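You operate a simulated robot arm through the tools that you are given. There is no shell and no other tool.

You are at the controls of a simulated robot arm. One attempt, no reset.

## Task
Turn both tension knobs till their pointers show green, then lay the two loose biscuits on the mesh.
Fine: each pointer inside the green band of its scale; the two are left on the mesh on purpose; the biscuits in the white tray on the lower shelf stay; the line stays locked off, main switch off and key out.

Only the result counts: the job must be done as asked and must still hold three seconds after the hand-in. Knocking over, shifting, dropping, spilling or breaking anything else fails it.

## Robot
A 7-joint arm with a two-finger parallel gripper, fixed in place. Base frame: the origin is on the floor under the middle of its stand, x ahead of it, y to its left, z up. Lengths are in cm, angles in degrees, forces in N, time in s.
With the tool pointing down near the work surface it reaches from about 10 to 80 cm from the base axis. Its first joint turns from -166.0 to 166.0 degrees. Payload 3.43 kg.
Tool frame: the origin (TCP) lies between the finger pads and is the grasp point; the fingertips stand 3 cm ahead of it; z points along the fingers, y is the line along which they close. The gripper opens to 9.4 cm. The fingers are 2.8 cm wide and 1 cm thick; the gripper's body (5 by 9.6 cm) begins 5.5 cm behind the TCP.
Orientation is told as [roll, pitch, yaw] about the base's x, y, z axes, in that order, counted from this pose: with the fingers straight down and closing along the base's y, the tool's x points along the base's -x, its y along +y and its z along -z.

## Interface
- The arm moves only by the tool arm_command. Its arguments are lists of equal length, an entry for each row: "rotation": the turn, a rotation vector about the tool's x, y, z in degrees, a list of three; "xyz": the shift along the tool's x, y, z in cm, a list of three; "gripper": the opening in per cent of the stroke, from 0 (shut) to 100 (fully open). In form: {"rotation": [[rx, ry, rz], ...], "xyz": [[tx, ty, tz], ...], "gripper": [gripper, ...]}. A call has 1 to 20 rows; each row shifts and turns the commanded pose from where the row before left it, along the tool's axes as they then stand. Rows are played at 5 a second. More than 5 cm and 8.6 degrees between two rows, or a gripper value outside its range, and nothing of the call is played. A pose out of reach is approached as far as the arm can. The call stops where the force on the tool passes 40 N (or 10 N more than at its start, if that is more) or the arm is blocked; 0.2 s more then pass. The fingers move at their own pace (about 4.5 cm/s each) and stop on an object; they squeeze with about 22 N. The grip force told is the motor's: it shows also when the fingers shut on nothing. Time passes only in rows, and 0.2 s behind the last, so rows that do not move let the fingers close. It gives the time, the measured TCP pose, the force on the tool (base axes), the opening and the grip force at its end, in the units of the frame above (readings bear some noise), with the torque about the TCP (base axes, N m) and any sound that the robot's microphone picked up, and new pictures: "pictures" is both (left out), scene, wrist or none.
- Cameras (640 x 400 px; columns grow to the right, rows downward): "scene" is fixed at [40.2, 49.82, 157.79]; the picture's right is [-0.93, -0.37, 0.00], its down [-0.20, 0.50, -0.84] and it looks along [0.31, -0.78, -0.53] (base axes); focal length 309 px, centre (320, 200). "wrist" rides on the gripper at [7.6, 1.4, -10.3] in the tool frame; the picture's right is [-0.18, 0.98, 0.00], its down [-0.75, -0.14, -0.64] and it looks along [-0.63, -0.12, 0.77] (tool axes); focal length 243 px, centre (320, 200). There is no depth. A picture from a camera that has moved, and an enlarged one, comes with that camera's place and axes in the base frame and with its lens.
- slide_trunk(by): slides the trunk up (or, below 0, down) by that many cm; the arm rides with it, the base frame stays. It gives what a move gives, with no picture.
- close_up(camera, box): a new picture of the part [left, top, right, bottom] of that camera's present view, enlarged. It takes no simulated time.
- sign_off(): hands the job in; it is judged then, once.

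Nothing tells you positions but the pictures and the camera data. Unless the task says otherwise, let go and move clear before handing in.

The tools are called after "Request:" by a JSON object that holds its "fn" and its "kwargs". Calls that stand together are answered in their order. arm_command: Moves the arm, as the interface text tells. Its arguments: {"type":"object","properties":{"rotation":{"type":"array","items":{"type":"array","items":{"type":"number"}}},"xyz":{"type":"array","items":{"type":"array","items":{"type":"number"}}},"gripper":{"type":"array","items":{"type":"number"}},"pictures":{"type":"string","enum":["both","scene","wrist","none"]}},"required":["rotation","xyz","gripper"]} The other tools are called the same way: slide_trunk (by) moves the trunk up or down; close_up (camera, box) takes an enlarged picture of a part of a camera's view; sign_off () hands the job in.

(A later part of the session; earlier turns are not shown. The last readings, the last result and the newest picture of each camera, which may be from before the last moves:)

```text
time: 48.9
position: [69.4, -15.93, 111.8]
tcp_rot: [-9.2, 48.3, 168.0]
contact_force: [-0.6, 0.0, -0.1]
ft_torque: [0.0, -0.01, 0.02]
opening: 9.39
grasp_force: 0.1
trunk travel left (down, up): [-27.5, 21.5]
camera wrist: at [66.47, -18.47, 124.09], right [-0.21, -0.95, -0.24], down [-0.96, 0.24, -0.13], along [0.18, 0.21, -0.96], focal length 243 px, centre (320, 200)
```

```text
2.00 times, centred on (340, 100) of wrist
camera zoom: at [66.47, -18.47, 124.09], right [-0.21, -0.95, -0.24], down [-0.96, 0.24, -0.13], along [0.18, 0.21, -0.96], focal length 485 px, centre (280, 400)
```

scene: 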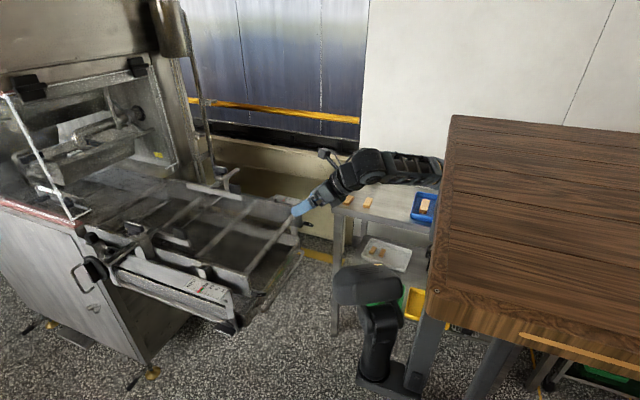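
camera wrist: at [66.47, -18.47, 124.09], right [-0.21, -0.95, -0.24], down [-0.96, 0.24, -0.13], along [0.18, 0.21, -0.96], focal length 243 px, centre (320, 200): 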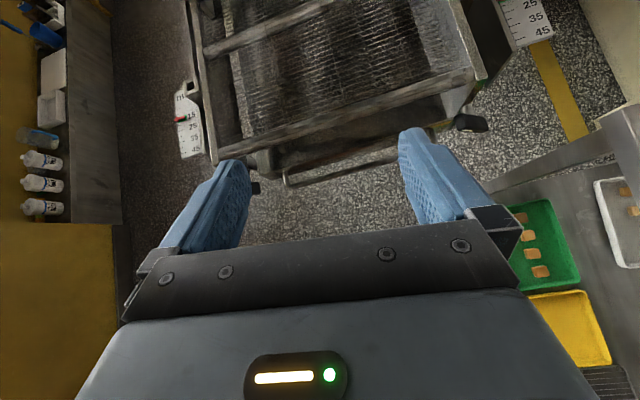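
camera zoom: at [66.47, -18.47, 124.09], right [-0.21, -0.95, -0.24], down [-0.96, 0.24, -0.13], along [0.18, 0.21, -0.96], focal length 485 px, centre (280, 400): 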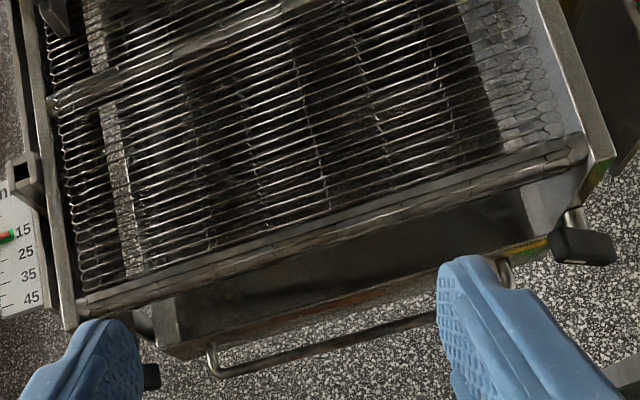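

From above, the left pointer lies on the green, and the open mesh bay runs x ≈ 82–98, y ≈ -32 to 0, at z ≈ 95. With empty hands I'll test whether this tilted pose reaches over the mesh at about (88, -10, 106).

Request:
{"fn": "arm_command", "kwargs": {"rotation": [[0, 0, -7.9], [0, 0, 0], [0, 0, 0], [0, 0, 0], [0, 0, 0], [0, 0, 0]], "xyz": [[0, 0, 0], [1.57, -1.18, 3.56], [1.57, -1.18, 3.56], [1.57, -1.18, 3.56], [1.57, -1.18, 3.56], [1.57, -1.18, 3.56]], "gripper": [100, 100, 100, 100, 100, 100]}}

Request:
{"fn": "close_up", "kwargs": {"camera": "wrist", "box": [160, 40, 480, 240]}}

```text
time: 50.3
position: [87.6, -10.29, 105.73]
tcp_rot: [-0.4, 49.0, 179.6]
contact_force: [0.5, -1.4, 0.2]
ft_torque: [0.0, 0.01, 0.02]
opening: 9.41
grasp_force: 0.1
trunk travel left (down, up): [-27.5, 21.5]
camera wrist: at [85.01, -11.75, 118.38], right [-0.12, -0.98, -0.14], down [-0.98, 0.14, -0.15], along [0.16, 0.12, -0.98], focal length 243 px, centre (320, 200)
```

scene: 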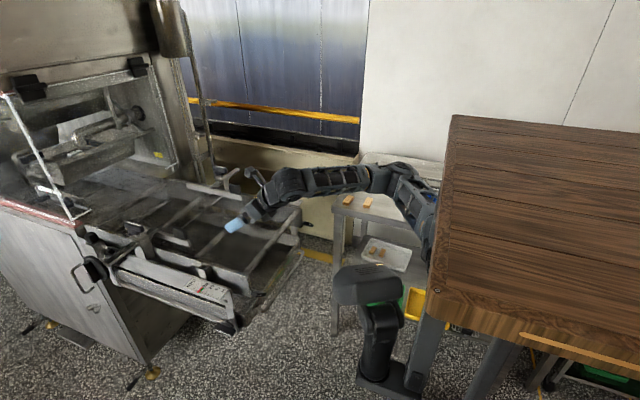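
wrist: 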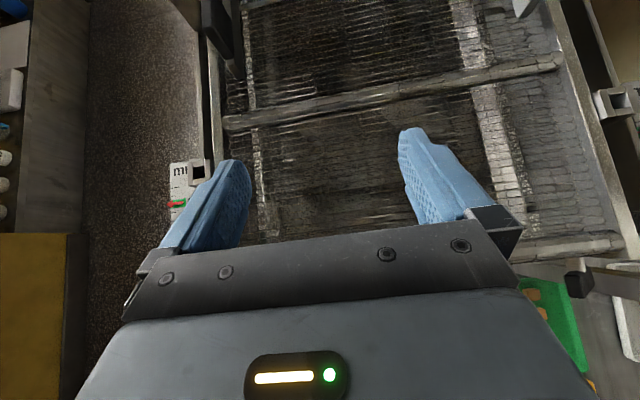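

```text
2.00 times, centred on (320, 140) of wrist
camera zoom: at [85.01, -11.75, 118.38], right [-0.12, -0.98, -0.14], down [-0.98, 0.14, -0.15], along [0.16, 0.12, -0.98], focal length 485 px, centre (320, 320)
```

zoom: 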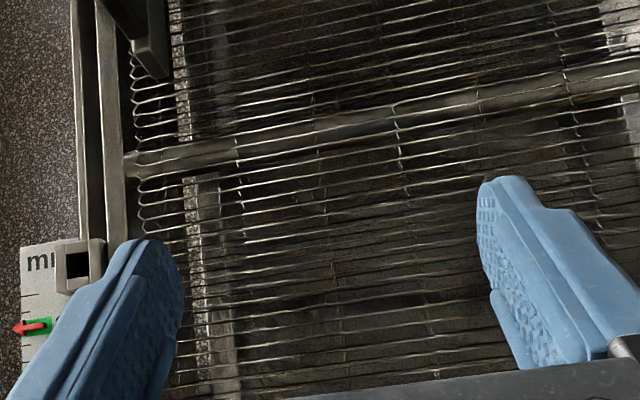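

It reaches. From here the left scale is seen nearly from straight above, so I'll enlarge it, and also check the right one.

Request:
{"fn": "close_up", "kwargs": {"camera": "wrist", "box": [150, 150, 230, 230]}}

Request:
{"fn": "close_up", "kwargs": {"camera": "wrist", "box": [560, 60, 640, 140]}}

```text
5.00 times, centred on (190, 190) of wrist
camera zoom: at [85.01, -11.75, 118.38], right [-0.12, -0.98, -0.14], down [-0.98, 0.14, -0.15], along [0.16, 0.12, -0.98], focal length 1213 px, centre (970, 250)
```

zoom: 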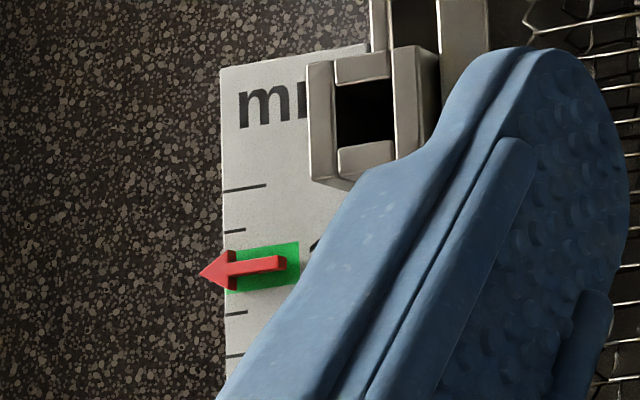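

```text
5.00 times, centred on (600, 100) of wrist
camera zoom: at [85.01, -11.75, 118.38], right [-0.12, -0.98, -0.14], down [-0.98, 0.14, -0.15], along [0.16, 0.12, -0.98], focal length 1213 px, centre (-1080, 700)
```

zoom: 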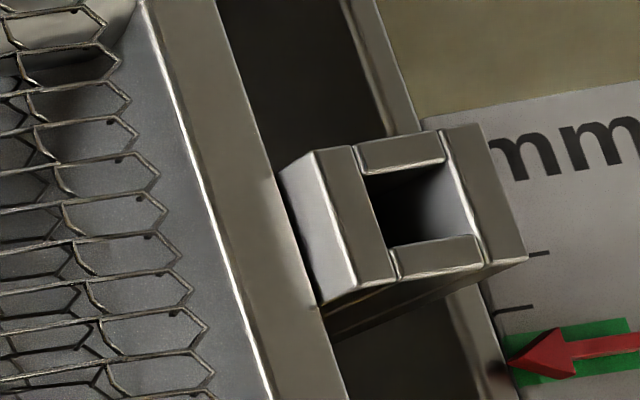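

Both pointers are well inside the green from above. Now to the biscuits: I'll back off the mesh, rise to z ≈ 113 and move over toward the table at y ≈ -45.

Request:
{"fn": "arm_command", "kwargs": {"rotation": [[0, 0, 0], [0, 0, 0], [0, 0, 0], [0, 0, 0], [0, 0, 0], [0, 0, 0], [0, 0, 0], [0, 0, 0], [0, 0, 0], [0, 0, 0], [0, 0, 0], [0, 0, 0], [0, 0, 0], [0, 0, 0]], "xyz": [[-1.1, 0, -3.7], [-1.1, 0, -3.7], [-1.1, 0, -3.7], [-1.1, 0, -3.7], [-1.1, 0, -3.7], [0, 4, 0], [0, 4, 0], [0, 4, 0], [0, 4, 0], [0, 4, 0], [0, 4, 0], [0, 4, 0], [0, 4, 0], [0, 4, 0]], "gripper": [100, 100, 100, 100, 100, 100, 100, 100, 100, 100, 100, 100, 100, 100]}}

```text
time: 53.3
position: [70.89, -39.58, 114.06]
tcp_rot: [-0.6, 49.1, 179.1]
contact_force: [0.7, 0.2, -0.4]
ft_torque: [0.0, 0.0, 0.01]
opening: 9.39
grasp_force: 0.0
out of reach, approached as far as the arm can: row 5, 13, 14
trunk travel left (down, up): [-27.5, 21.5]
camera wrist: at [68.05, -41.13, 126.55], right [-0.13, -0.98, -0.15], down [-0.98, 0.15, -0.15], along [0.17, 0.12, -0.98], focal length 243 px, centre (320, 200)
```

scene: 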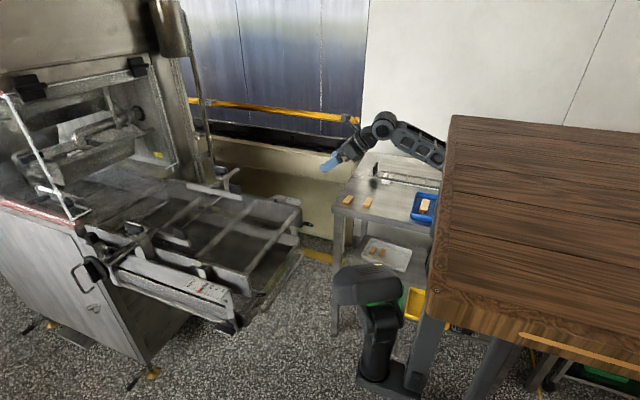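
wrist: 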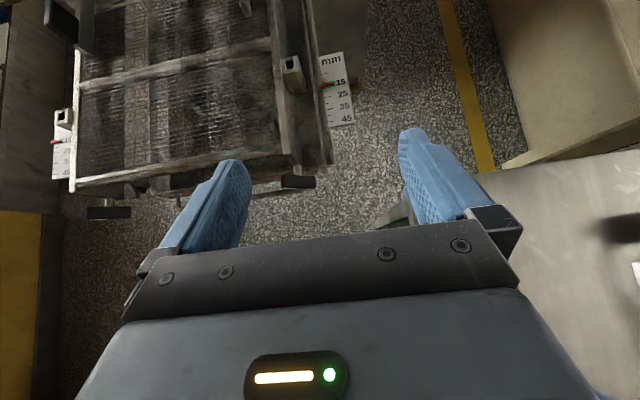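

Keeping the heading at +x runs into a joint limit near y = -40. I'll turn the hand about the vertical by -90° so it points toward -y, tilt kept. That also lets the fingers close across the biscuits' narrow side.

Request:
{"fn": "arm_command", "kwargs": {"rotation": [[-6.18, 0, 5.39], [-6.18, 0, 5.39], [-6.18, 0, 5.39], [-6.18, 0, 5.39], [-6.18, 0, 5.39], [-6.18, 0, 5.39], [-6.18, 0, 5.39], [-6.18, 0, 5.39], [-6.18, 0, 5.39], [-6.18, 0, 5.39], [-6.18, 0, 5.39]], "xyz": [[0, 0, 0], [0, 0, 0], [0, 0, 0], [0, 0, 0], [0, 0, 0], [0, 0, 0], [0, 0, 0], [0, 0, 0], [0, 0, 0], [0, 0, 0], [0, 0, 0]], "gripper": [100, 100, 100, 100, 100, 100, 100, 100, 100, 100, 100]}}

```text
time: 55.7
position: [71.57, -46.57, 108.39]
tcp_rot: [-0.6, 48.7, 89.5]
contact_force: [-0.7, 0.3, 0.4]
ft_torque: [0.0, 0.0, 0.01]
opening: 9.39
grasp_force: 0.1
out of reach, approached as far as the arm can: row 9, 10, 11
trunk travel left (down, up): [-27.5, 21.5]
camera wrist: at [70.1, -44.02, 120.85], right [-0.98, 0.12, -0.14], down [0.14, 0.98, -0.14], along [0.12, -0.16, -0.98], focal length 243 px, centre (320, 200)
```

scene: 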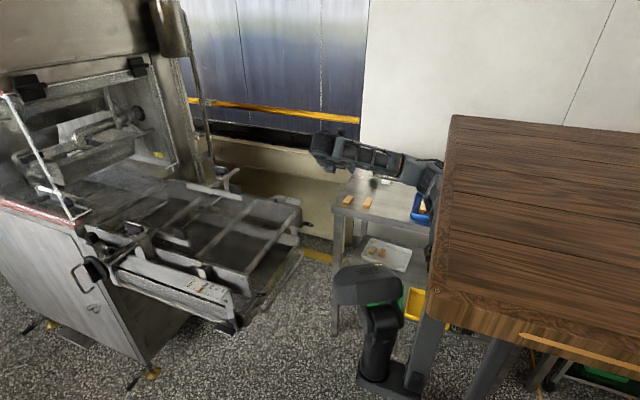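
wrist: 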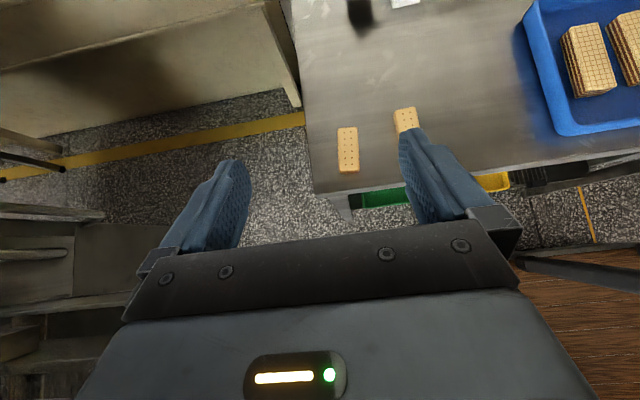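

Now the biscuits are seen from nearly overhead. I'll enlarge to measure their centres, size and angle.

Request:
{"fn": "close_up", "kwargs": {"camera": "wrist", "box": [300, 80, 440, 210]}}

Request:
{"fn": "close_up", "kwargs": {"camera": "scene", "box": [325, 170, 395, 230]}}

```text
3.08 times, centred on (370, 145) of wrist
camera zoom: at [70.1, -44.02, 120.85], right [-0.98, 0.12, -0.14], down [0.14, 0.98, -0.14], along [0.12, -0.16, -0.98], focal length 746 px, centre (166, 369)
```

zoom: 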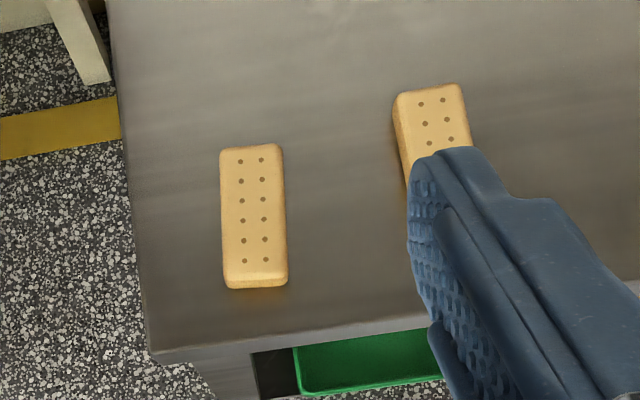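

```text
6.67 times, centred on (360, 200) of scene
camera zoom: at [40.2, 49.82, 157.79], right [-0.93, -0.37, 0.0], down [-0.2, 0.5, -0.84], along [0.31, -0.78, -0.53], focal length 2063 px, centre (53, 200)
```

zoom: 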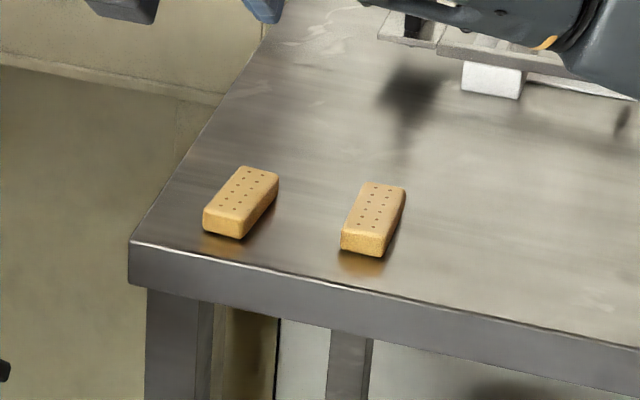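

Biscuit 1 is about 5.8 × 2.8 × 1.5 cm, centred near (69.5, -55.8) with its top at z ≈ 88.8. The table top is at z ≈ 87.2. I'll narrow the fingers, trim the heading by 3° and go partway down toward it.

Request:
{"fn": "arm_command", "kwargs": {"rotation": [[-2.25, 0, 1.98], [0, 0, 0], [0, 0, 0], [0, 0, 0]], "xyz": [[0, 0, 0], [-0.78, 0.7, 3.35], [-0.78, 0.7, 3.35], [-0.78, 0.7, 3.35]], "gripper": [60, 60, 60, 60]}}

Request:
{"fn": "close_up", "kwargs": {"camera": "wrist", "box": [220, 80, 440, 230]}}

```text
time: 56.7
position: [69.42, -53.48, 98.94]
tcp_rot: [0.0, 48.6, 86.8]
contact_force: [0.0, 0.6, -0.8]
ft_torque: [-0.02, 0.0, -0.01]
opening: 5.6
grasp_force: 0.0
out of reach, approached as far as the arm can: row 1
trunk travel left (down, up): [-27.5, 21.5]
camera wrist: at [68.21, -50.85, 111.44], right [-0.97, 0.18, -0.14], down [0.2, 0.97, -0.14], along [0.11, -0.17, -0.98], focal length 243 px, centre (320, 200)
```

scene: 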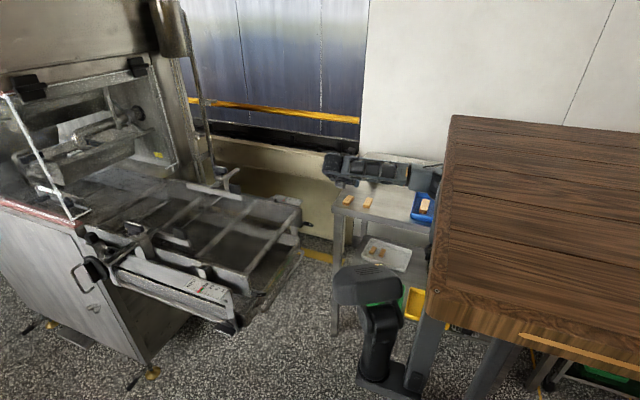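
wrist: 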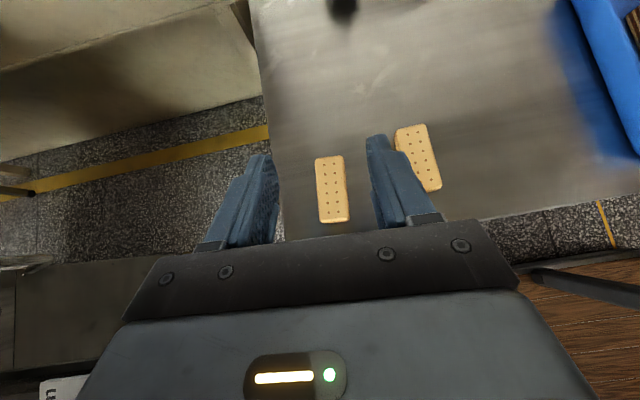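

```text
2.67 times, centred on (330, 155) of wrist
camera zoom: at [68.21, -50.85, 111.44], right [-0.97, 0.18, -0.14], down [0.2, 0.97, -0.14], along [0.11, -0.17, -0.98], focal length 647 px, centre (293, 320)
```

zoom: 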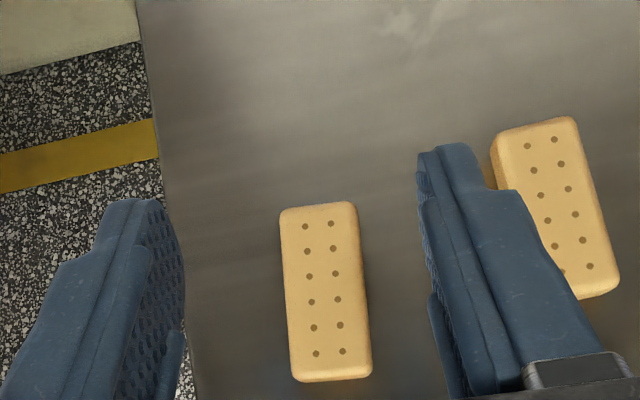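

Biscuit 1 lies between the fingers, centred at (69.6, -55.7). I'll trim the heading 2° and descend to z ≈ 91 with the fingers astride it.

Request:
{"fn": "arm_command", "kwargs": {"rotation": [[-1.73, 0, 1.52], [0, 0, 0], [0, 0, 0], [0, 0, 0], [0, 0, 0]], "xyz": [[0, 0, 0], [-1.35, -0.1, 1.47], [-1.35, -0.1, 1.47], [-1.35, -0.1, 1.47], [-1.35, -0.1, 1.47]], "gripper": [60, 60, 60, 60, 60]}}

Request:
{"fn": "close_up", "kwargs": {"camera": "wrist", "box": [220, 80, 440, 230]}}

Request:
{"fn": "close_up", "kwargs": {"camera": "scene", "box": [310, 150, 400, 230]}}

```text
time: 57.9
position: [69.68, -54.45, 91.31]
tcp_rot: [-0.2, 48.6, 84.5]
contact_force: [0.5, 0.0, 0.4]
ft_torque: [0.0, 0.03, -0.04]
opening: 5.64
grasp_force: 0.1
trunk travel left (down, up): [-27.5, 21.5]
camera wrist: at [68.53, -51.65, 103.72], right [-0.97, 0.22, -0.14], down [0.24, 0.96, -0.14], along [0.1, -0.17, -0.98], focal length 243 px, centre (320, 200)
```

scene: 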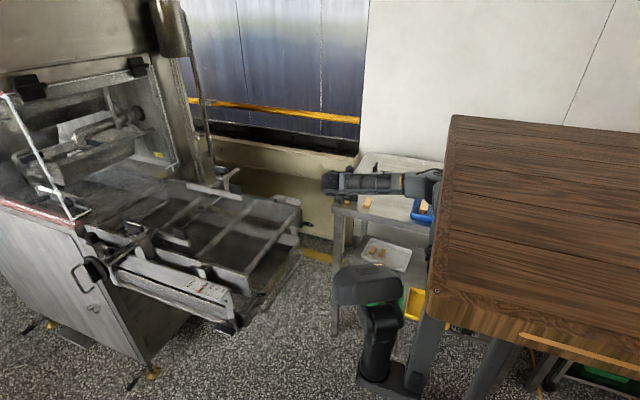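
wrist: 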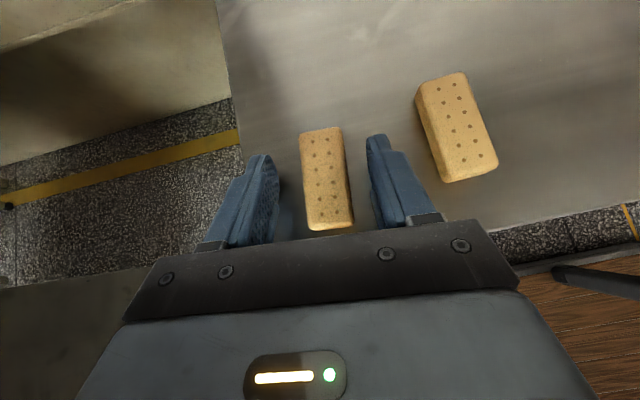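

```text
2.67 times, centred on (330, 155) of wrist
camera zoom: at [68.53, -51.65, 103.72], right [-0.97, 0.22, -0.14], down [0.24, 0.96, -0.14], along [0.1, -0.17, -0.98], focal length 647 px, centre (293, 320)
```

zoom: 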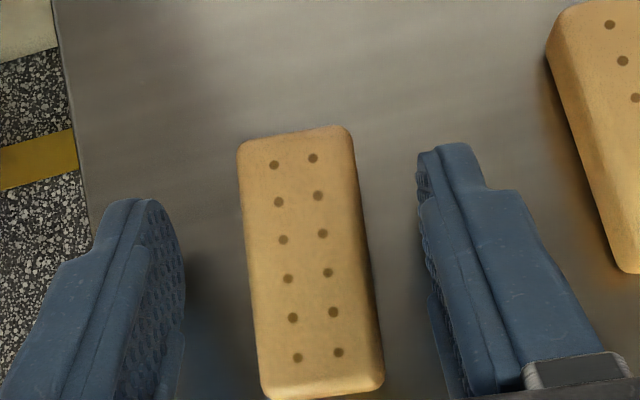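

```text
5.00 times, centred on (355, 190) of scene
camera zoom: at [40.2, 49.82, 157.79], right [-0.93, -0.37, 0.0], down [-0.2, 0.5, -0.84], along [0.31, -0.78, -0.53], focal length 1547 px, centre (145, 250)
```

zoom: 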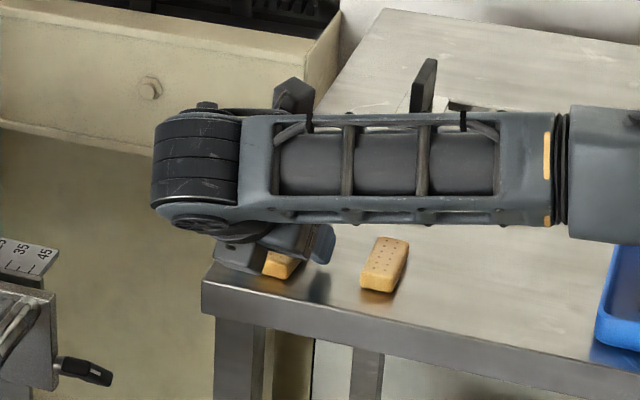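

Good alignment. I'll lower the last 0.6 cm, shift 2 mm to centre, and check for table contact before closing.

Request:
{"fn": "arm_command", "kwargs": {"rotation": [[0, 0, 0], [0, 0, 0]], "xyz": [[-0.23, 0.25, 0.2], [-0.22, 0, 0.2]], "gripper": [60, 60], "pictures": "none"}}

```text
time: 58.5
position: [69.57, -54.3, 91.04]
tcp_rot: [-0.4, 49.0, 84.3]
contact_force: [2.3, 11.8, 35.3]
ft_torque: [-0.01, 1.0, -0.46]
opening: 5.58
grasp_force: 0.1
trunk travel left (down, up): [-27.5, 21.5]
```

The fingertips are touching the table (35 N), so the surface is about 0.7 cm higher than I'd estimated. I'll lift 0.35 cm off and confirm the load is gone.

Request:
{"fn": "arm_command", "kwargs": {"rotation": [[0, 0, 0], [0, 0, 0]], "xyz": [[0.26, 0, -0.23], [0, 0, 0]], "gripper": [60, 60]}}

Request:
{"fn": "close_up", "kwargs": {"camera": "wrist", "box": [220, 80, 440, 230]}}

```text
time: 59.1
position: [69.44, -54.37, 91.05]
tcp_rot: [-0.1, 48.7, 84.4]
contact_force: [6.3, 4.5, 28.9]
ft_torque: [-0.16, 0.63, 0.32]
opening: 5.32
grasp_force: 0.0
trunk travel left (down, up): [-27.5, 21.5]
camera wrist: at [68.29, -51.58, 103.56], right [-0.97, 0.21, -0.14], down [0.23, 0.96, -0.14], along [0.1, -0.17, -0.98], focal length 243 px, centre (320, 200)
```

scene: 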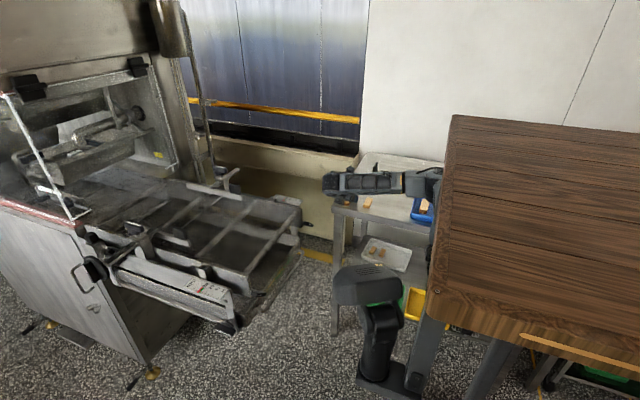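
wrist: 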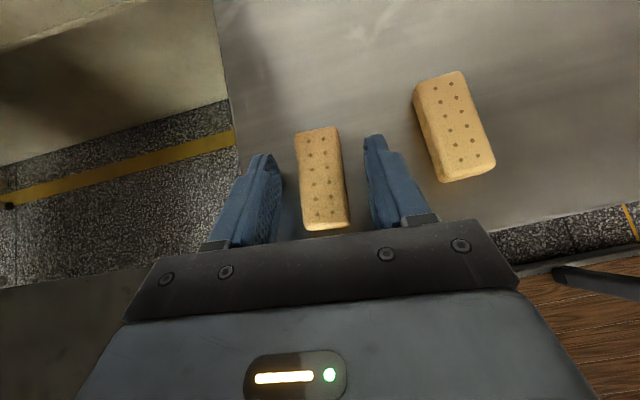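

```text
2.67 times, centred on (330, 155) of wrist
camera zoom: at [68.29, -51.58, 103.56], right [-0.97, 0.21, -0.14], down [0.23, 0.96, -0.14], along [0.1, -0.17, -0.98], focal length 647 px, centre (293, 320)
```

zoom: 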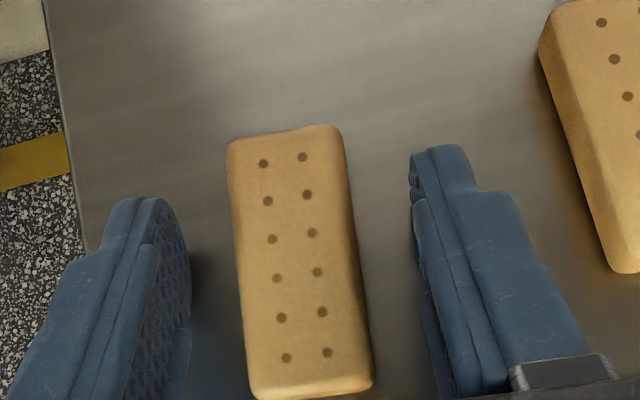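

Still loaded, since the commanded height was below the real one. I'll lift another 0.4 cm.

Request:
{"fn": "arm_command", "kwargs": {"rotation": [[0, 0, 0], [0, 0, 0]], "xyz": [[0.3, 0, -0.27], [0, 0, 0]], "gripper": [60, 60], "pictures": "none"}}

```text
time: 59.7
position: [69.27, -54.43, 91.03]
tcp_rot: [0.1, 48.4, 84.5]
contact_force: [0.8, -0.8, -0.1]
ft_torque: [0.01, -0.01, 0.0]
opening: 5.62
grasp_force: 0.3
trunk travel left (down, up): [-27.5, 21.5]
```

No load now and the tips are just above the surface. I'll close on the biscuit.

Request:
{"fn": "arm_command", "kwargs": {"rotation": [[0, 0, 0], [0, 0, 0], [0, 0, 0], [0, 0, 0], [0, 0, 0]], "xyz": [[0, 0, 0], [0, 0, 0], [0, 0, 0], [0, 0, 0], [0, 0, 0]], "gripper": [45, 35, 25, 20, 20]}}

Request:
{"fn": "close_up", "kwargs": {"camera": "wrist", "box": [220, 80, 440, 230]}}

```text
time: 60.9
position: [69.46, -54.42, 91.39]
tcp_rot: [-0.1, 48.5, 84.5]
contact_force: [0.4, -0.3, 0.4]
ft_torque: [-0.01, -0.02, 0.02]
opening: 2.68
grasp_force: 13.6
trunk travel left (down, up): [-27.5, 21.5]
camera wrist: at [68.29, -51.62, 103.83], right [-0.97, 0.22, -0.14], down [0.24, 0.96, -0.14], along [0.1, -0.17, -0.98], focal length 243 px, centre (320, 200)
```

scene: 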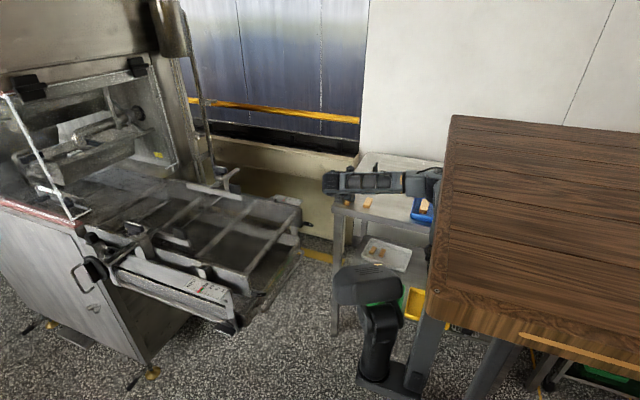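
wrist: 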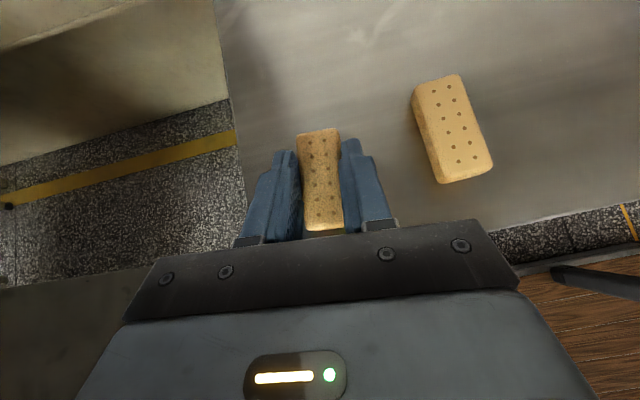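

```text
2.67 times, centred on (330, 155) of wrist
camera zoom: at [68.29, -51.62, 103.83], right [-0.97, 0.22, -0.14], down [0.24, 0.96, -0.14], along [0.1, -0.17, -0.98], focal length 647 px, centre (293, 320)
```

zoom: 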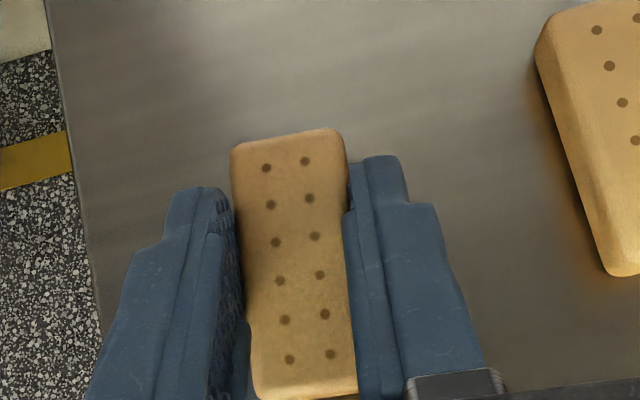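

The biscuit is held at 2.7 cm with a gentle grip. I'll lift it slowly straight up and check that it comes along level.

Request:
{"fn": "arm_command", "kwargs": {"rotation": [[0, 0, 0], [0, 0, 0], [0, 0, 0], [0, 0, 0], [0, 0, 0]], "xyz": [[0.6, 0, -0.53], [1, 0, -0.88], [1.5, 0, -1.32], [1.5, 0, -1.32], [1.5, 0, -1.32]], "gripper": [20, 20, 20, 20, 20]}}

Request:
{"fn": "close_up", "kwargs": {"camera": "wrist", "box": [220, 80, 440, 230]}}

Request:
{"fn": "close_up", "kwargs": {"camera": "scene", "box": [310, 150, 400, 230]}}

```text
time: 62.1
position: [69.21, -54.53, 99.29]
tcp_rot: [0.0, 48.6, 84.5]
contact_force: [-0.3, 0.5, -0.4]
ft_torque: [0.02, 0.01, -0.02]
opening: 2.68
grasp_force: 14.0
trunk travel left (down, up): [-27.5, 21.5]
camera wrist: at [68.27, -51.81, 111.74], right [-0.97, 0.22, -0.14], down [0.24, 0.96, -0.14], along [0.1, -0.17, -0.98], focal length 243 px, centre (320, 200)
```

scene: 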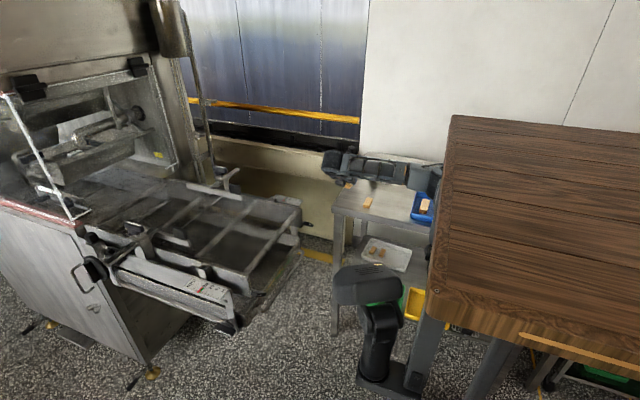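
wrist: 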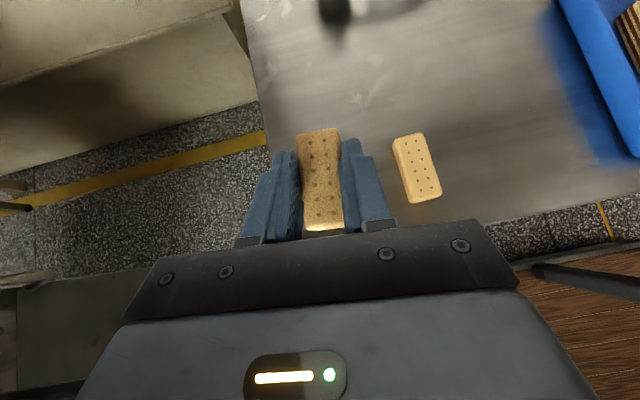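

```text
2.67 times, centred on (330, 155) of wrist
camera zoom: at [68.27, -51.81, 111.74], right [-0.97, 0.22, -0.14], down [0.24, 0.96, -0.14], along [0.1, -0.17, -0.98], focal length 647 px, centre (293, 320)
```

zoom: 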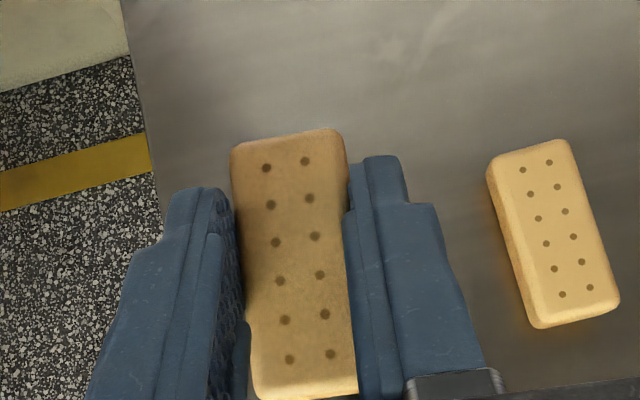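

```text
5.00 times, centred on (355, 190) of scene
camera zoom: at [40.2, 49.82, 157.79], right [-0.93, -0.37, 0.0], down [-0.2, 0.5, -0.84], along [0.31, -0.78, -0.53], focal length 1547 px, centre (145, 250)
```

zoom: 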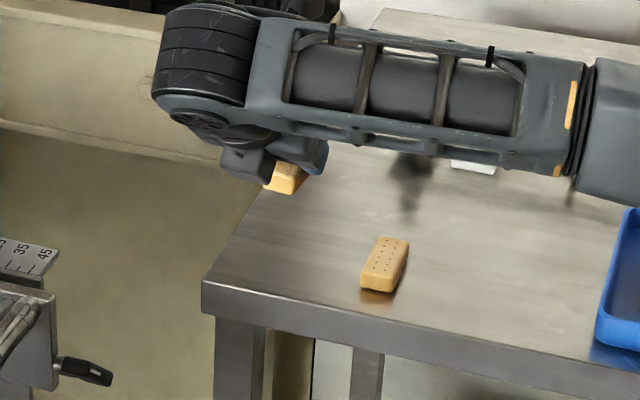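

The biscuit came up cleanly and level. I'll carry it back to y ≈ -35 at z ≈ 107 and turn the heading to +x again.

Request:
{"fn": "arm_command", "kwargs": {"rotation": [[0, 0, 0], [0, 0, 0], [0, 0, 0], [0, 0, 0], [0, 0, 0], [0, 0, 0], [6, 0, -5.28], [6, 0, -5.28], [6, 0, -5.28], [6, 0, -5.28], [6, 0, -5.28], [6, 0, -5.28], [6, 0, -5.28], [6, 0, -5.28], [6, 0, -5.28], [6, 0, -5.28], [6, 0, -5.28], [6, 0, -5.28]], "xyz": [[-1.18, 0.32, -3.37], [-1.18, 0.32, -3.37], [-1.18, 0.32, -3.37], [-1.18, 0.32, -3.37], [-1.18, 0.32, -3.37], [-1.18, 0.32, -3.37], [0, 0, 0], [0, 0, 0], [0, 0, 0], [0, 0, 0], [0, 0, 0], [0, 0, 0], [0, 0, 0], [0, 0, 0], [0, 0, 0], [0, 0, 0], [0, 0, 0], [0, 0, 0]], "gripper": [20, 20, 20, 20, 20, 20, 20, 20, 20, 20, 20, 20, 20, 20, 20, 20, 20, 20]}}

```text
time: 65.9
position: [70.59, -43.7, 100.72]
tcp_rot: [-0.1, 48.7, 172.4]
contact_force: [-0.2, -0.5, -0.5]
ft_torque: [0.02, 0.02, 0.01]
opening: 2.67
grasp_force: 14.3
out of reach, approached as far as the arm can: row 3, 4, 5, 6, 18
trunk travel left (down, up): [-27.5, 21.5]
camera wrist: at [67.75, -44.79, 113.26], right [-0.25, -0.96, -0.14], down [-0.95, 0.27, -0.14], along [0.17, 0.1, -0.98], focal length 243 px, centre (320, 200)
```

scene: 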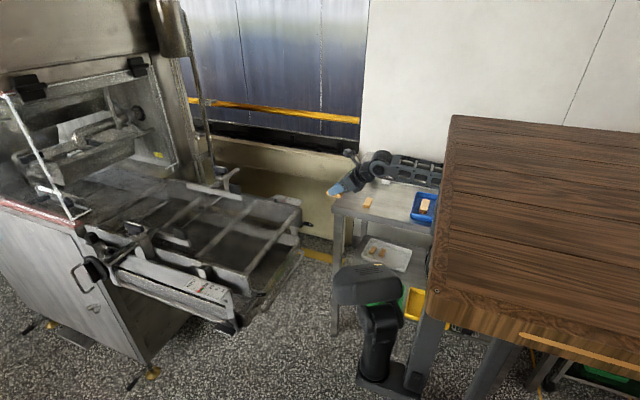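
wrist: 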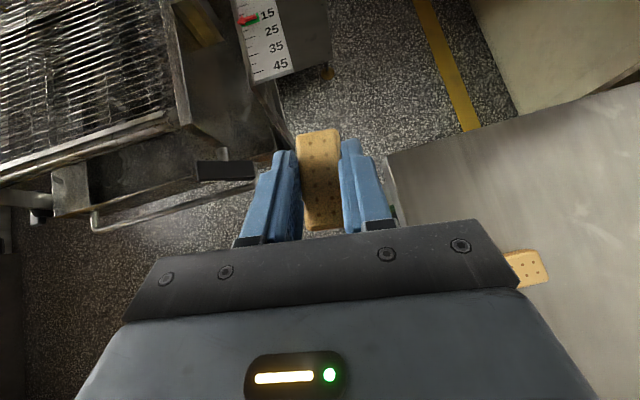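

The biscuit is still held firmly. I'll rise and move toward the belt, finishing the turn to the +x heading.

Request:
{"fn": "arm_command", "kwargs": {"rotation": [[0, 0, 0], [0, 0, 0], [0, 0, 0], [0, 0, 0], [5.7, 0, -5], [0, 0, 0]], "xyz": [[1.43, -2.97, -1.78], [1.43, -2.97, -1.78], [1.43, -2.97, -1.78], [1.43, -2.97, -1.78], [0, 0, 0], [0, 0, 0]], "gripper": [20, 20, 20, 20, 20, 20], "pictures": "none"}}

```text
time: 67.3
position: [70.54, -31.38, 109.62]
tcp_rot: [-0.1, 48.7, 179.9]
contact_force: [0.5, 0.5, -0.9]
ft_torque: [-0.01, -0.03, 0.0]
opening: 2.67
grasp_force: 14.4
trunk travel left (down, up): [-27.5, 21.5]
```

Holding steady. Now over the mesh to about (86.8, -9.5, 106).

Request:
{"fn": "arm_command", "kwargs": {"rotation": [[0, 0, 0], [0, 0, 0], [0, 0, 0], [0, 0, 0], [0, 0, 0], [0, 0, 0], [0, 0, 0], [0, 0, 0]], "xyz": [[1.0, -2.74, 1.82], [1.0, -2.74, 1.82], [1.0, -2.74, 1.82], [1.0, -2.74, 1.82], [1.0, -2.74, 1.82], [1.0, -2.74, 1.82], [1.0, -2.74, 1.82], [1.0, -2.74, 1.82]], "gripper": [20, 20, 20, 20, 20, 20, 20, 20]}}

Request:
{"fn": "close_up", "kwargs": {"camera": "wrist", "box": [180, 60, 460, 240]}}

Request:
{"fn": "close_up", "kwargs": {"camera": "scene", "box": [180, 160, 320, 280]}}

```text
time: 69.1
position: [87.09, -9.82, 105.97]
tcp_rot: [0.0, 48.7, 179.9]
contact_force: [-0.3, 0.4, 0.7]
ft_torque: [0.03, -0.04, 0.04]
opening: 2.71
grasp_force: 13.9
trunk travel left (down, up): [-27.5, 21.5]
camera wrist: at [84.43, -11.24, 118.57], right [-0.12, -0.98, -0.14], down [-0.98, 0.14, -0.14], along [0.16, 0.12, -0.98], focal length 243 px, centre (320, 200)
```

scene: 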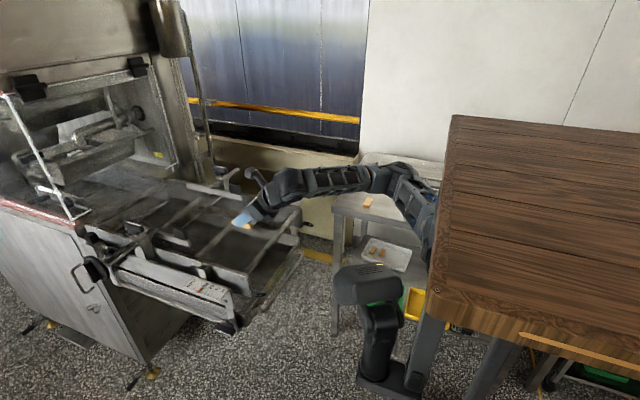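
wrist: 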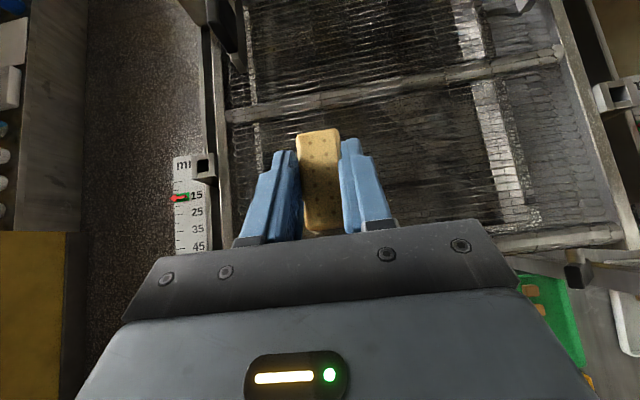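

```text
2.22 times, centred on (320, 150) of wrist
camera zoom: at [84.43, -11.24, 118.57], right [-0.12, -0.98, -0.14], down [-0.98, 0.14, -0.14], along [0.16, 0.12, -0.98], focal length 539 px, centre (320, 311)
```

zoom: 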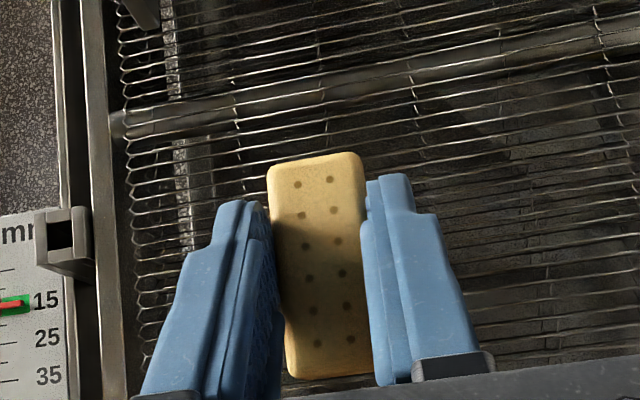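

```text
3.33 times, centred on (250, 220) of scene
camera zoom: at [40.2, 49.82, 157.79], right [-0.93, -0.37, 0.0], down [-0.2, 0.5, -0.84], along [0.31, -0.78, -0.53], focal length 1031 px, centre (553, 133)
```

zoom: 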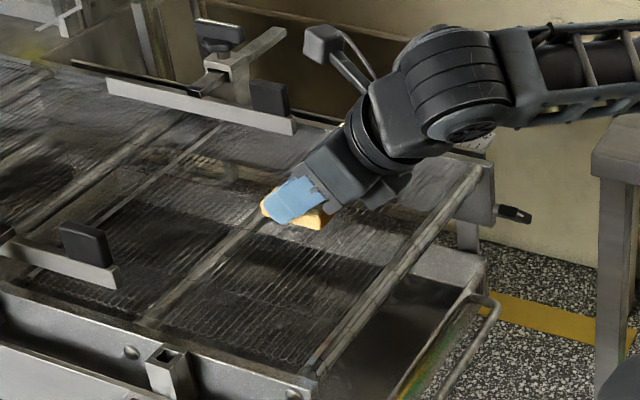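

The biscuit is over the open bay of mesh, level. I'll lower to z ≈ 100.5, then feel down in small steps.

Request:
{"fn": "arm_command", "kwargs": {"rotation": [[0, 0, 0], [0, 0, 0], [0, 0, 0], [0, 0, 0]], "xyz": [[-1.1, 0, 0.97], [-1.1, 0, 0.97], [-1.1, 0, 0.97], [-0.8, 0, 0.7]], "gripper": [20, 20, 20, 20]}}

Request:
{"fn": "close_up", "kwargs": {"camera": "scene", "box": [200, 180, 290, 260]}}

```text
time: 70.1
position: [86.79, -9.66, 100.47]
tcp_rot: [-0.2, 48.7, 180.0]
contact_force: [-0.2, -0.6, 0.0]
ft_torque: [0.01, 0.01, 0.0]
opening: 2.69
grasp_force: 13.8
trunk travel left (down, up): [-27.5, 21.5]
camera wrist: at [84.22, -11.14, 113.18], right [-0.12, -0.98, -0.14], down [-0.98, 0.14, -0.14], along [0.16, 0.12, -0.98], focal length 243 px, centre (320, 200)
```

scene: 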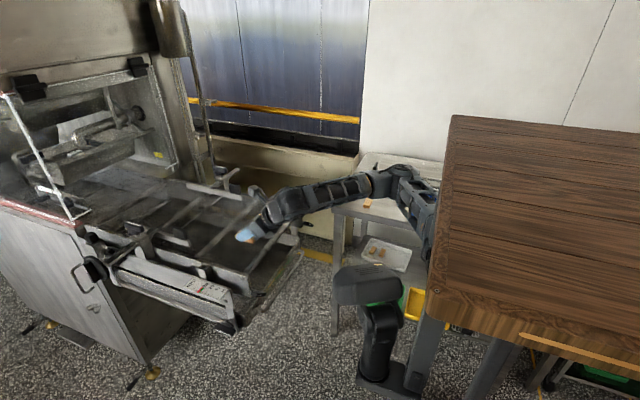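
wrist: 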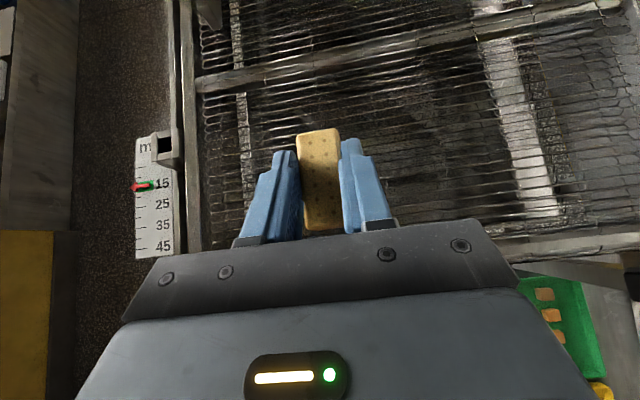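

```text
5.00 times, centred on (245, 220) of scene
camera zoom: at [40.2, 49.82, 157.79], right [-0.93, -0.37, 0.0], down [-0.2, 0.5, -0.84], along [0.31, -0.78, -0.53], focal length 1547 px, centre (695, 100)
```

zoom: 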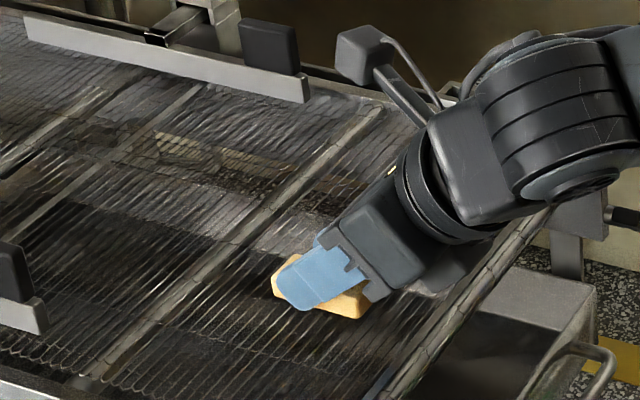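

Clear all round. I'll feel down toward the mesh in 0.3 cm steps.

Request:
{"fn": "arm_command", "kwargs": {"rotation": [[0, 0, 0], [0, 0, 0], [0, 0, 0]], "xyz": [[-0.225, 0, 0.2], [-0.225, 0, 0.2], [-0.225, 0, 0.2]], "gripper": [20, 20, 20], "pictures": "none"}}

Request:
{"fn": "close_up", "kwargs": {"camera": "scene", "box": [220, 200, 280, 250]}}

```text
time: 70.9
position: [86.81, -9.9, 99.75]
tcp_rot: [0.1, 48.8, 179.8]
contact_force: [0.5, 0.4, -0.8]
ft_torque: [0.03, -0.02, -0.02]
opening: 2.71
grasp_force: 13.8
trunk travel left (down, up): [-27.5, 21.5]
```

```text
8.00 times, centred on (250, 225) of scene
camera zoom: at [40.2, 49.82, 157.79], right [-0.93, -0.37, 0.0], down [-0.2, 0.5, -0.84], along [0.31, -0.78, -0.53], focal length 2475 px, centre (880, 0)
```

zoom: 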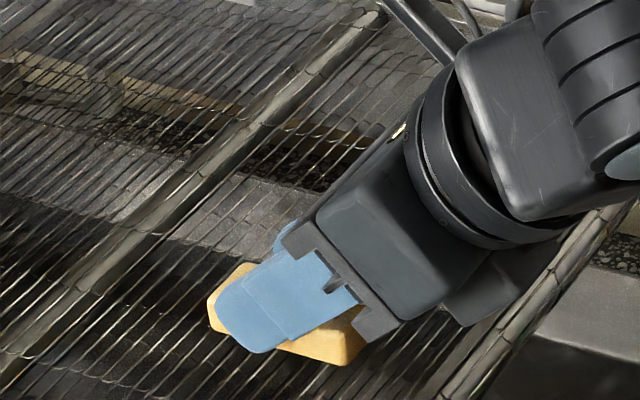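

Still free of contact at z ≈ 99.7. Continuing down in small steps.

Request:
{"fn": "arm_command", "kwargs": {"rotation": [[0, 0, 0], [0, 0, 0], [0, 0, 0]], "xyz": [[-0.15, 0, 0.132], [-0.15, 0, 0.132], [-0.15, 0, 0.132]], "gripper": [20, 20, 20], "pictures": "none"}}

```text
time: 71.7
position: [86.81, -9.83, 99.06]
tcp_rot: [-0.1, 48.7, 179.9]
contact_force: [0.8, -1.5, 0.2]
ft_torque: [0.0, 0.02, 0.03]
opening: 2.67
grasp_force: 14.0
trunk travel left (down, up): [-27.5, 21.5]
```

Request:
{"fn": "arm_command", "kwargs": {"rotation": [[0, 0, 0], [0, 0, 0]], "xyz": [[-0.15, 0, 0.132], [-0.075, 0, 0.066]], "gripper": [20, 20], "pictures": "none"}}

Request:
{"fn": "close_up", "kwargs": {"camera": "scene", "box": [220, 200, 280, 250]}}

```text
time: 72.3
position: [86.74, -9.82, 98.81]
tcp_rot: [0.0, 48.8, 179.9]
contact_force: [0.4, 0.3, -0.3]
ft_torque: [-0.01, 0.01, 0.0]
opening: 2.7
grasp_force: 14.0
trunk travel left (down, up): [-27.5, 21.5]
```

```text
8.00 times, centred on (250, 225) of scene
camera zoom: at [40.2, 49.82, 157.79], right [-0.93, -0.37, 0.0], down [-0.2, 0.5, -0.84], along [0.31, -0.78, -0.53], focal length 2475 px, centre (880, 0)
```

zoom: 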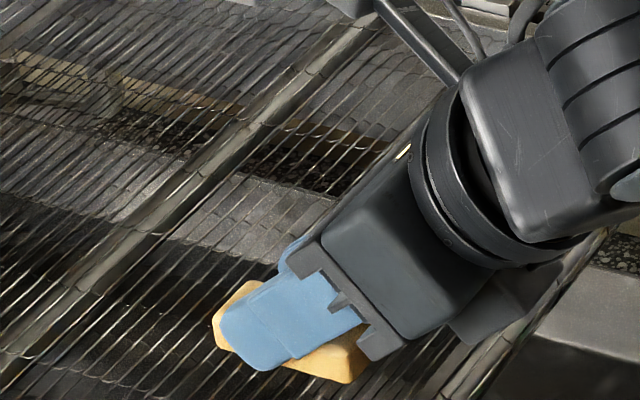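

No contact yet at z ≈ 98.8. Two more small steps.

Request:
{"fn": "arm_command", "kwargs": {"rotation": [[0, 0, 0], [0, 0, 0]], "xyz": [[-0.15, 0, 0.132], [-0.075, 0, 0.066]], "gripper": [20, 20], "pictures": "none"}}

```text
time: 72.9
position: [86.75, -9.79, 98.9]
tcp_rot: [0.0, 48.8, 179.9]
contact_force: [-0.4, 0.1, 8.3]
ft_torque: [0.02, -0.09, 0.04]
opening: 2.66
grasp_force: 14.3
trunk travel left (down, up): [-27.5, 21.5]
```

The biscuit touches the mesh evenly (8 N, centred under it). I'll ease off half a millimetre and open the fingers slowly.

Request:
{"fn": "arm_command", "kwargs": {"rotation": [[0, 0, 0], [0, 0, 0], [0, 0, 0], [0, 0, 0], [0, 0, 0]], "xyz": [[0.05, 0, -0.044], [0, 0, 0], [0, 0, 0], [0, 0, 0], [0, 0, 0]], "gripper": [20, 29, 34, 44, 54]}}

Request:
{"fn": "close_up", "kwargs": {"camera": "wrist", "box": [180, 60, 460, 240]}}

Request:
{"fn": "close_up", "kwargs": {"camera": "scene", "box": [220, 200, 280, 250]}}

```text
time: 74.1
position: [86.69, -9.93, 98.62]
tcp_rot: [0.0, 48.8, 180.0]
contact_force: [0.1, -0.1, 0.2]
ft_torque: [0.02, -0.04, 0.03]
opening: 5.1
grasp_force: 0.0
trunk travel left (down, up): [-27.5, 21.5]
camera wrist: at [84.11, -11.31, 111.24], right [-0.12, -0.98, -0.14], down [-0.98, 0.14, -0.14], along [0.16, 0.12, -0.98], focal length 243 px, centre (320, 200)
```

scene: 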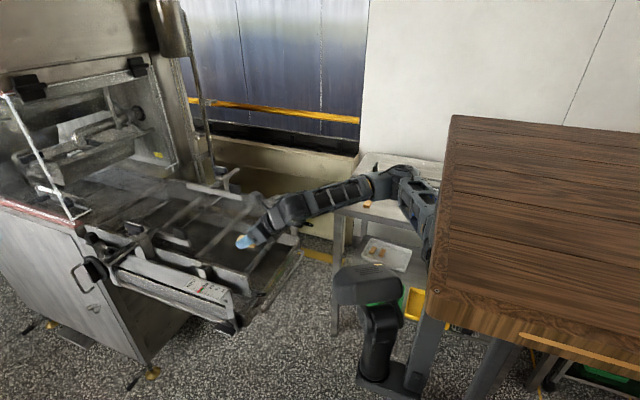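
wrist: 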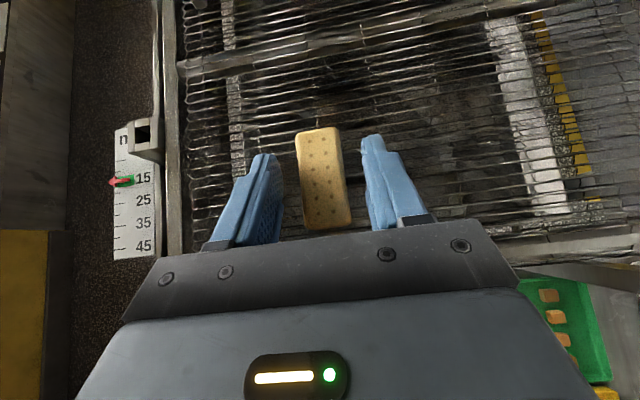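

```text
2.22 times, centred on (320, 150) of wrist
camera zoom: at [84.11, -11.31, 111.24], right [-0.12, -0.98, -0.14], down [-0.98, 0.14, -0.14], along [0.16, 0.12, -0.98], focal length 539 px, centre (320, 311)
```

zoom: 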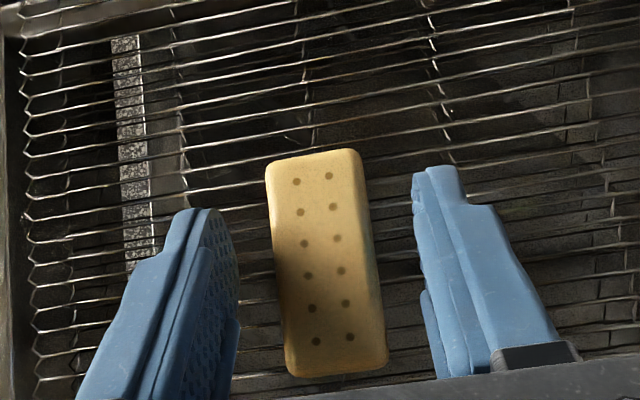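

```text
8.00 times, centred on (250, 225) of scene
camera zoom: at [40.2, 49.82, 157.79], right [-0.93, -0.37, 0.0], down [-0.2, 0.5, -0.84], along [0.31, -0.78, -0.53], focal length 2475 px, centre (880, 0)
```

zoom: 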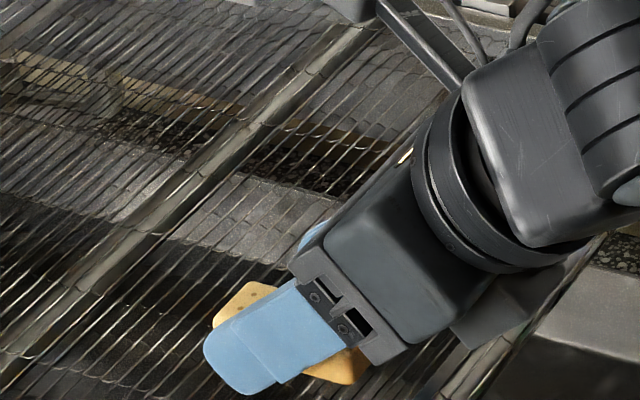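

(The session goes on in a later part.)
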